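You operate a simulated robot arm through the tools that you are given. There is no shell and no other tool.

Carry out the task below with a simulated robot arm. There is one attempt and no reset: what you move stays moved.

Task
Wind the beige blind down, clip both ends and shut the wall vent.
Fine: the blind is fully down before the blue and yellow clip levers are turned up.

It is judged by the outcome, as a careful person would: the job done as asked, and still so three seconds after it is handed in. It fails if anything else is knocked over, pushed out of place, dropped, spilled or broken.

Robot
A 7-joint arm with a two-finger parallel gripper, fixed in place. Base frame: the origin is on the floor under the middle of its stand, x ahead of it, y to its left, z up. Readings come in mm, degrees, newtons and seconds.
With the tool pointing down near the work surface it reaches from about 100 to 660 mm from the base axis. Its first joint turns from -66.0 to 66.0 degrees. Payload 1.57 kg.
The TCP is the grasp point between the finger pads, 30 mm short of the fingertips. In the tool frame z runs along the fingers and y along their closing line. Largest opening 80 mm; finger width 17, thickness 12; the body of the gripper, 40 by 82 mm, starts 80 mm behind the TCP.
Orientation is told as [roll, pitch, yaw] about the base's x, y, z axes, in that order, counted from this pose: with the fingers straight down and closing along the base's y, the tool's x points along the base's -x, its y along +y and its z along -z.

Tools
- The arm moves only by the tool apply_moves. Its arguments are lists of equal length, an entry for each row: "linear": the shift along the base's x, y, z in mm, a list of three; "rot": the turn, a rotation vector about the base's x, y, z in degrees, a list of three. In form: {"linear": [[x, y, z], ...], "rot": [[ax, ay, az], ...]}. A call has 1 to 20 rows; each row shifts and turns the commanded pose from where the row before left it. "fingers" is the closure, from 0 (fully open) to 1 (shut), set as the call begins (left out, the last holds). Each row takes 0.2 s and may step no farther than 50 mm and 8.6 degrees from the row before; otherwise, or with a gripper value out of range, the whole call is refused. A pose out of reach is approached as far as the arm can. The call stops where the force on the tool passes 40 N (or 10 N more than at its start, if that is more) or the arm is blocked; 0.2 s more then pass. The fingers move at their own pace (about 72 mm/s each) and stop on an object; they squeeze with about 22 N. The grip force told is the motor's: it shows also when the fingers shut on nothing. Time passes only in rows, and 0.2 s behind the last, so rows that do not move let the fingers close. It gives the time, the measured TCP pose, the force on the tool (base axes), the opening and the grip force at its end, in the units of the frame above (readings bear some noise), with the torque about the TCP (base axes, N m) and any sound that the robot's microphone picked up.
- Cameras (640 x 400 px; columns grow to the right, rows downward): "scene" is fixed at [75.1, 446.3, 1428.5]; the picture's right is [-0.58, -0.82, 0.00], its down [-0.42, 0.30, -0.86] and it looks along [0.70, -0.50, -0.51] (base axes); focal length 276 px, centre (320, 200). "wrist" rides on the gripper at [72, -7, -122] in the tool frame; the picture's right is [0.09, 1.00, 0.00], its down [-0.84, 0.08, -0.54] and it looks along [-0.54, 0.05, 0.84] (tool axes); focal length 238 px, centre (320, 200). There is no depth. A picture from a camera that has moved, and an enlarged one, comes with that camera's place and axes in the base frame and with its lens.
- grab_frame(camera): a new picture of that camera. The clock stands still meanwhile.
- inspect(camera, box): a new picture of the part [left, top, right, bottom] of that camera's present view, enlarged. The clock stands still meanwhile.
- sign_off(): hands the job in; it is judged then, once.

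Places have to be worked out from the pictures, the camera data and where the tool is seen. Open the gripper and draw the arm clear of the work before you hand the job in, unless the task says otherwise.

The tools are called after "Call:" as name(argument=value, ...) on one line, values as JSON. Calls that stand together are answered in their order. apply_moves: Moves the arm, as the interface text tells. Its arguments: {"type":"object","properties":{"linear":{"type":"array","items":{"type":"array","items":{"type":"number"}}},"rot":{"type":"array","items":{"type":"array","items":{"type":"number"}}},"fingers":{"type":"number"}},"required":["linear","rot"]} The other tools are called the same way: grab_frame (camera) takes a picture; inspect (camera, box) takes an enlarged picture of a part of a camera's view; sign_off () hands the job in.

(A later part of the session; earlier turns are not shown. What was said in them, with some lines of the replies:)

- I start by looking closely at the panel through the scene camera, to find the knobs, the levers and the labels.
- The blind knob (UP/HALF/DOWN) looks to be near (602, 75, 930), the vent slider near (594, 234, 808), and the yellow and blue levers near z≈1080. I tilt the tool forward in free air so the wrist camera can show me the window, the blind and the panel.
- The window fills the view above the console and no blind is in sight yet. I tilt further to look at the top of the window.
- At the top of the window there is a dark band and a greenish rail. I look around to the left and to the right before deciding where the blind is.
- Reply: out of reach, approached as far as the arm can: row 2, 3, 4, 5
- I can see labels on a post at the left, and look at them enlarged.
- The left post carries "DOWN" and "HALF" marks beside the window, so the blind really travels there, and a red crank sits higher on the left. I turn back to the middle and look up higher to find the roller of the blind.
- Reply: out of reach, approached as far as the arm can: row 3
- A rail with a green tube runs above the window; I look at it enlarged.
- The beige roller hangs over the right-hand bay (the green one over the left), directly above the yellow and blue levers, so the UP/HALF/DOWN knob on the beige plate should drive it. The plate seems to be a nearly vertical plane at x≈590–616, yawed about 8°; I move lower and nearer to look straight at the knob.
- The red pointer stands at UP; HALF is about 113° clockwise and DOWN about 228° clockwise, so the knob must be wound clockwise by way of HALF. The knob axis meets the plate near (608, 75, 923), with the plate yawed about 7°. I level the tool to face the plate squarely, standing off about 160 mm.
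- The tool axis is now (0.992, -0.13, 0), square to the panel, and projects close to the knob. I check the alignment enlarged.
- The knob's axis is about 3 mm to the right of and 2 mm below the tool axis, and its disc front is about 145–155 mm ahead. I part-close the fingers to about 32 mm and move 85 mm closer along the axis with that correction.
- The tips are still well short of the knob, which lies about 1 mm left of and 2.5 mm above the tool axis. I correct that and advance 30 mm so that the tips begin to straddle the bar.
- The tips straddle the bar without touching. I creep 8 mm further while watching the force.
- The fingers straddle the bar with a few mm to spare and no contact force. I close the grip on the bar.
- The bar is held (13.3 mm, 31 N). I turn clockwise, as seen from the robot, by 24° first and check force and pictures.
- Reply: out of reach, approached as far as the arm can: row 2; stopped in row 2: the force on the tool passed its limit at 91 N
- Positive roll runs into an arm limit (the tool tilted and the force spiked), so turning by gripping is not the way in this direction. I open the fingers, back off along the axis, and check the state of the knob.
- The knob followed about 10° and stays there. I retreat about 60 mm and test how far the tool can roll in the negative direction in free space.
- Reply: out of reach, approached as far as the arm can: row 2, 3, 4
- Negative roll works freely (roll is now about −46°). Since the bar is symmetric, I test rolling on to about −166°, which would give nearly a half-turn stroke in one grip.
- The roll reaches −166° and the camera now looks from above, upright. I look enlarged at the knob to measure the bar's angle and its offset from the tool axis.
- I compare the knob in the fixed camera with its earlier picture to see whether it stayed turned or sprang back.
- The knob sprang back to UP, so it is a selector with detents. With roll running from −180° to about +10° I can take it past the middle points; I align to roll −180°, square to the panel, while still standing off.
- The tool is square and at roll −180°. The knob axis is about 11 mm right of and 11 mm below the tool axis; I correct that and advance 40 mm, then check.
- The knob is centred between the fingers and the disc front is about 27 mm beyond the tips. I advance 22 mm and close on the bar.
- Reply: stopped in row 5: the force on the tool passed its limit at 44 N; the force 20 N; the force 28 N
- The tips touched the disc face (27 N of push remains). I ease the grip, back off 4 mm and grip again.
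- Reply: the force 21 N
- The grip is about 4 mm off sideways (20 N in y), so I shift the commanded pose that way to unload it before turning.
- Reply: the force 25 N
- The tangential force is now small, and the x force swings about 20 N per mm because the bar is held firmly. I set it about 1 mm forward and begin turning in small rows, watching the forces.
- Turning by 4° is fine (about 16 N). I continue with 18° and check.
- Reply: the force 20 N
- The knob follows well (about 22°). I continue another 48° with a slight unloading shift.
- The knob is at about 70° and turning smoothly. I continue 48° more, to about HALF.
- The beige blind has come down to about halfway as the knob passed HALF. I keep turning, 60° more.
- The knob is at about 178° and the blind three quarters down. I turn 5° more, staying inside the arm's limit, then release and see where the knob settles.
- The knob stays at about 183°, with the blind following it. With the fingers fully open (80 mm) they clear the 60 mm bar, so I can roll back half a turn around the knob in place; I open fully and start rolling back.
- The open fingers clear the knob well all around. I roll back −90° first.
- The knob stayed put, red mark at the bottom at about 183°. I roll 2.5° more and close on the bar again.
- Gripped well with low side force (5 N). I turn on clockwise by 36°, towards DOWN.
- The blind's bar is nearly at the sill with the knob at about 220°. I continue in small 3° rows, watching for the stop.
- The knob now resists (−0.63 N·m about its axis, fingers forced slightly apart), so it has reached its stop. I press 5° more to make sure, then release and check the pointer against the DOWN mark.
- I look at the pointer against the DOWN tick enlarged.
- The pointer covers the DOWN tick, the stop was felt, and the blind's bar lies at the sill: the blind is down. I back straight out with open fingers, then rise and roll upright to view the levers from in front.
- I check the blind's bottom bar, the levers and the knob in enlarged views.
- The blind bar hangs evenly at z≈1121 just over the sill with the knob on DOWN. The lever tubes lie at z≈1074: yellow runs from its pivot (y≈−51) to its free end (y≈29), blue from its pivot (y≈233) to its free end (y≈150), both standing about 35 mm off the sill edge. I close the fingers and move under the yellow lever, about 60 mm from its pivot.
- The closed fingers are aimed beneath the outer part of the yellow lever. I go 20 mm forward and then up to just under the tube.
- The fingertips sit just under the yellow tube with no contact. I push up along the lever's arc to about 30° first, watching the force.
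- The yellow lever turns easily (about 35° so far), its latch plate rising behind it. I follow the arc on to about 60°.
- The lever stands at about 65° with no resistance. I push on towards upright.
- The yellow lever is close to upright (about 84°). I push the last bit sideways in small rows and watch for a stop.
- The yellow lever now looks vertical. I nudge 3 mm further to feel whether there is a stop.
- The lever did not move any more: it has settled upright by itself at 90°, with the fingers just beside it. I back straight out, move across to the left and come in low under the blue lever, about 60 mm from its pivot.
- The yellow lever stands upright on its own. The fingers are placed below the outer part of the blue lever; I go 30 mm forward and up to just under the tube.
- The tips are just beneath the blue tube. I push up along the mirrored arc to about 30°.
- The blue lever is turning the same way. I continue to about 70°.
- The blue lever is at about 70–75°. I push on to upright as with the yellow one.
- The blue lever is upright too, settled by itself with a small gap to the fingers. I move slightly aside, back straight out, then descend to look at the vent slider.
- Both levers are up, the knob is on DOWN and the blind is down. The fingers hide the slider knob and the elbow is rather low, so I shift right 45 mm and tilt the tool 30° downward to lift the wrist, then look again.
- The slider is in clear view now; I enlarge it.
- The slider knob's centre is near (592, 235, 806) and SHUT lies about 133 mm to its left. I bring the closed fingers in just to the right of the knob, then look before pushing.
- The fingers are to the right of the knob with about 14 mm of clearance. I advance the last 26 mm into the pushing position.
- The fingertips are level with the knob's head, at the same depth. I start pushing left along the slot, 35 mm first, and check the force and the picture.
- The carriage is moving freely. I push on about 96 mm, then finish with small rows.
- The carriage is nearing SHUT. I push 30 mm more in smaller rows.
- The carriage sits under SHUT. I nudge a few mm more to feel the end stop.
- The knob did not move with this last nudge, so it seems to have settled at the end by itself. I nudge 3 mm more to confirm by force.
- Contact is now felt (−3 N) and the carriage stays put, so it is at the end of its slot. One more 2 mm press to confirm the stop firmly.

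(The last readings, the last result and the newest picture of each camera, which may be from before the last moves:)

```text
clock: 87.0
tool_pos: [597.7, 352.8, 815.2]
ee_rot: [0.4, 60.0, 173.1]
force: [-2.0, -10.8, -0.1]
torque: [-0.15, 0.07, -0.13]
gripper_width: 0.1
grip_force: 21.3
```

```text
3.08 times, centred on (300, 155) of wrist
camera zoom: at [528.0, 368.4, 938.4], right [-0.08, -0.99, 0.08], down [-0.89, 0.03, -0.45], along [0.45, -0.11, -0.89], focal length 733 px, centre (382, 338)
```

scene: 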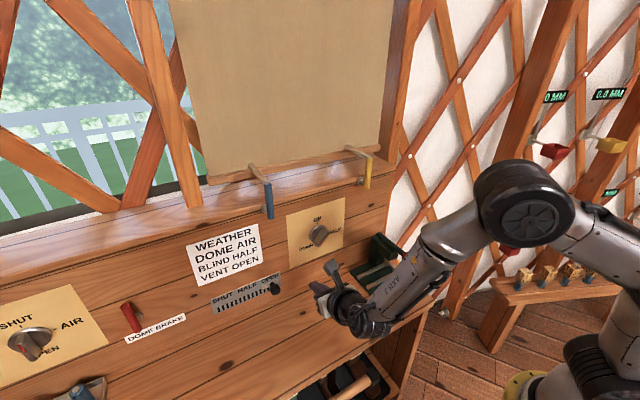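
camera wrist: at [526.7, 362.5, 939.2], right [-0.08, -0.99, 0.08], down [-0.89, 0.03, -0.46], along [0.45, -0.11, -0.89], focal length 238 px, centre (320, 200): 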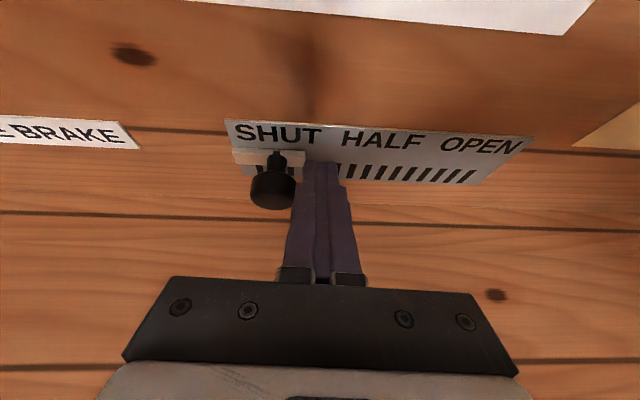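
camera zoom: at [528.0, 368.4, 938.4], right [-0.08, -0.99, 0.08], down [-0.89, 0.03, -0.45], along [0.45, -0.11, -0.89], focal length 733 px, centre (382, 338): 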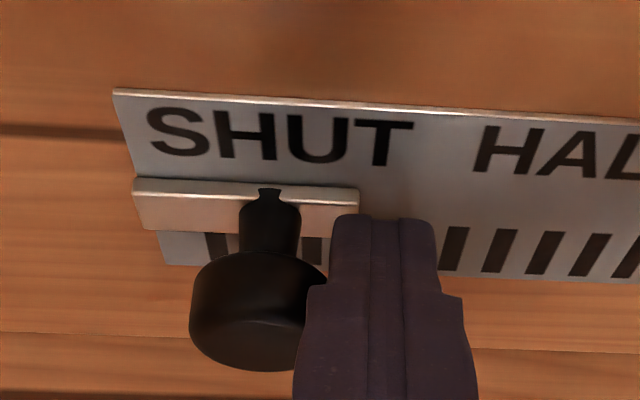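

The stop is confirmed (11 N with no motion): the vent is shut. I move off the knob, retreat backward and up, and then open the gripper.

Call:
apply_moves(linear=[[-0.6, -5, 0], [-0.6, -5, 0], [-17, 0, 10], [-17, 0, 10], [-17, 0, 10], [-20, -5, 12], [-20, -10, 15], [-20, -10, 20], [-20, -10, 30], [-20, -10, 30], [0, 0, 0]], rot=[[0, 0, 0], [0, 0, 0], [0, 0, 0], [0, 0, 0], [0, 0, 0], [0, 0, 0], [0, 0, 0], [0, 0, 0], [0, 0, 0], [0, 0, 0], [0, 0, 0]])

Call:
apply_moves(linear=[[-10, -10, 30], [-10, -10, 30], [-10, -10, 30], [-10, -10, 30], [0, 0, 0], [0, 0, 0]], rot=[[0, 0, 0], [0, 0, 0], [0, 0, 0], [0, 0, 0], [0, 0, 0], [0, 0, 0]], fingers=0)

Call:
grab_frame(camera="scene")

Call:
grab_frame(camera="wrist")

Call:
inspect(camera="scene", box=[180, 130, 400, 330])

```text
clock: 89.4
tool_pos: [445.8, 299.5, 952.9]
ee_rot: [0.3, 60.0, 173.1]
force: [-0.4, -0.6, -0.4]
torque: [-0.02, -0.03, -0.01]
gripper_width: 0.1
grip_force: 21.3
```

```text
clock: 90.8
tool_pos: [403.8, 261.5, 1072.6]
ee_rot: [0.2, 60.1, 173.1]
force: [-0.1, 0.8, 1.0]
torque: [0.0, 0.0, 0.01]
gripper_width: 79.8
grip_force: 0.0
```

```text
taken
```

scene: 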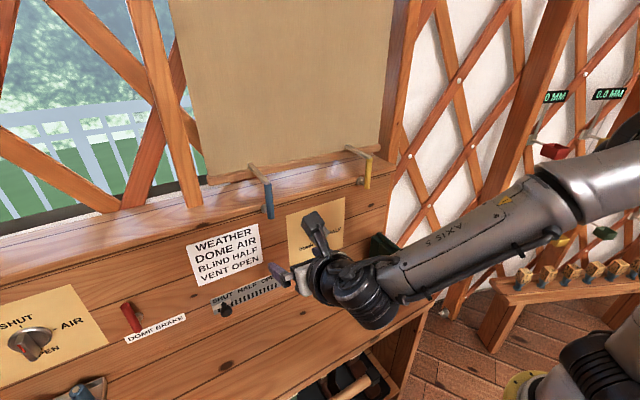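

```text
taken
camera wrist: at [335.2, 276.8, 1195.7], right [-0.08, -0.99, 0.08], down [-0.89, 0.03, -0.45], along [0.45, -0.11, -0.89], focal length 238 px, centre (320, 200)
```

wrist: 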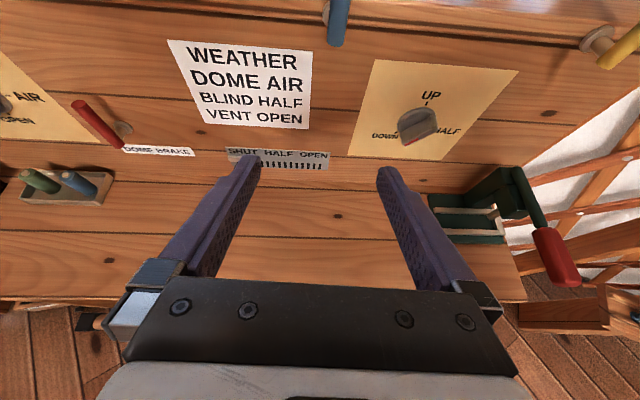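

```text
2.00 times, centred on (290, 230) of scene
camera zoom: at [75.1, 446.2, 1428.5], right [-0.58, -0.82, 0.0], down [-0.42, 0.3, -0.86], along [0.7, -0.5, -0.51], focal length 552 px, centre (380, 140)
```

zoom: 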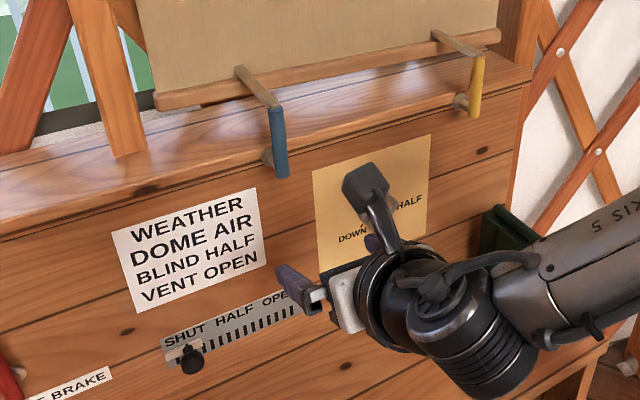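

The slider stands at SHUT, both levers are up and the blind is down. I draw the arm farther back and up for a clear final look at everything.

Call:
apply_moves(linear=[[-12, -20, 25], [-12, -20, 25], [-12, -20, 25], [-12, -20, 25], [-12, -20, 25], [-12, -20, 25], [0, 0, 0]], rot=[[0, 0, 0], [0, 0, 0], [0, 0, 0], [0, 0, 0], [0, 0, 0], [0, 0, 0], [0, 0, 0]])

Call:
grab_frame(camera="scene")

Call:
inspect(camera="scene", box=[190, 130, 390, 260])

Call:
inspect(camera="scene", box=[190, 220, 350, 330])

Call:
grab_frame(camera="wrist")

```text
clock: 92.4
tool_pos: [332.8, 136.4, 1221.1]
ee_rot: [0.3, 60.1, 173.2]
force: [0.2, -0.1, 0.0]
torque: [0.01, -0.02, 0.0]
gripper_width: 80.1
grip_force: 0.0
```

```text
taken
```

scene: 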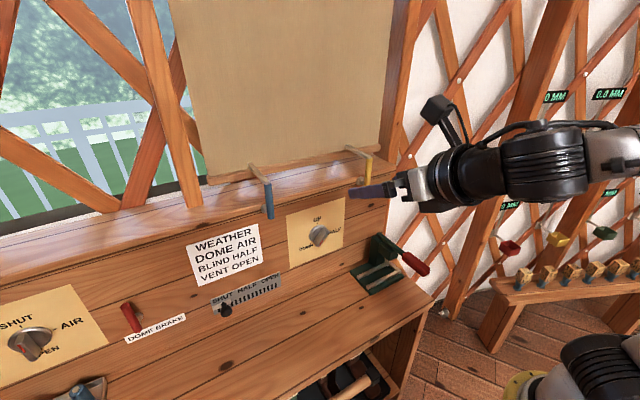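

```text
3.08 times, centred on (290, 195) of scene
camera zoom: at [75.0, 446.2, 1428.5], right [-0.58, -0.82, 0.0], down [-0.42, 0.3, -0.86], along [0.7, -0.5, -0.51], focal length 849 px, centre (412, 215)
```

zoom: 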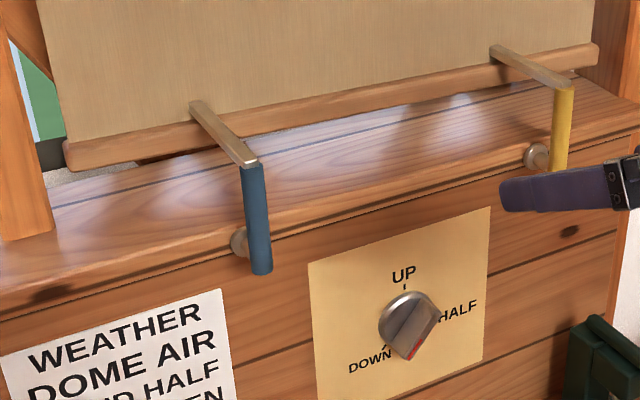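

```text
3.64 times, centred on (270, 275) of scene
camera zoom: at [75.0, 446.2, 1428.5], right [-0.58, -0.82, 0.0], down [-0.42, 0.3, -0.86], along [0.7, -0.5, -0.51], focal length 1004 px, centre (502, -73)
```

zoom: 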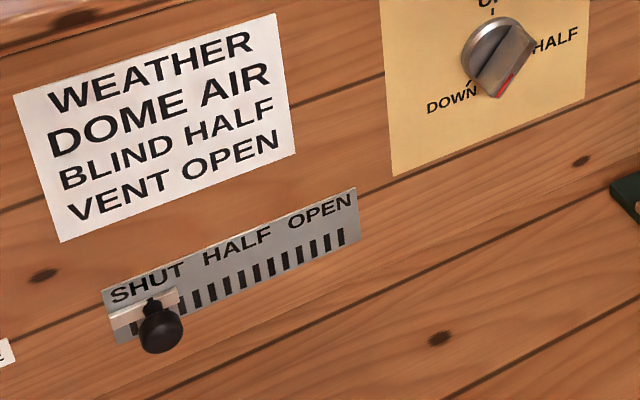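

```text
taken
camera wrist: at [263.8, 152.6, 1344.9], right [-0.08, -0.99, 0.08], down [-0.89, 0.03, -0.45], along [0.45, -0.11, -0.89], focal length 238 px, centre (320, 200)
```

wrist: 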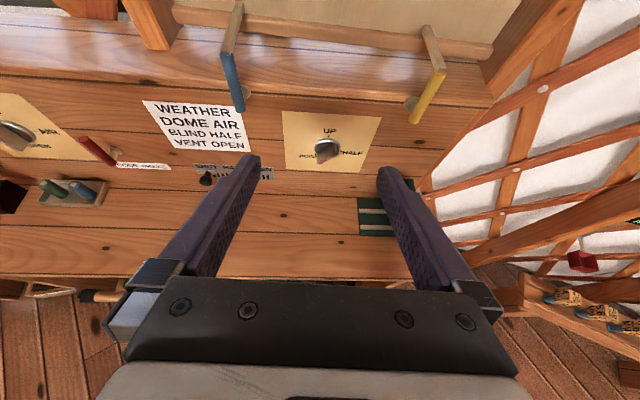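

The final pictures show the beige blind down with the knob on DOWN, the blue and yellow levers both standing up, the vent slider at the SHUT stop, and nothing else disturbed. The gripper is open and the arm is clear, so I hand the job in.

Call:
sign_off()

```text
The job is handed in.
```

The beige blind is down, both ends are clipped, and the wall vent is shut. I have handed the job in.

- **Blind:** I wound the knob clockwise from UP past HALF to DOWN until it met its stop. The blind's bottom bar came down to just above the sill and had not moved by the last picture.
- **Clips:** I turned the yellow lever up first, then the blue, both only after the blind was fully down. Both stand upright on their own.
- **Vent:** I pushed the slider from OPEN to SHUT until it hit its end stop.

On the first try at the knob, the arm ran into a limit and the force briefly reached 91 N. The knob slipped back to UP, so I approached it another way. The final pictures show nothing broken or moved out of place. The gripper is open and the arm is clear of the console.
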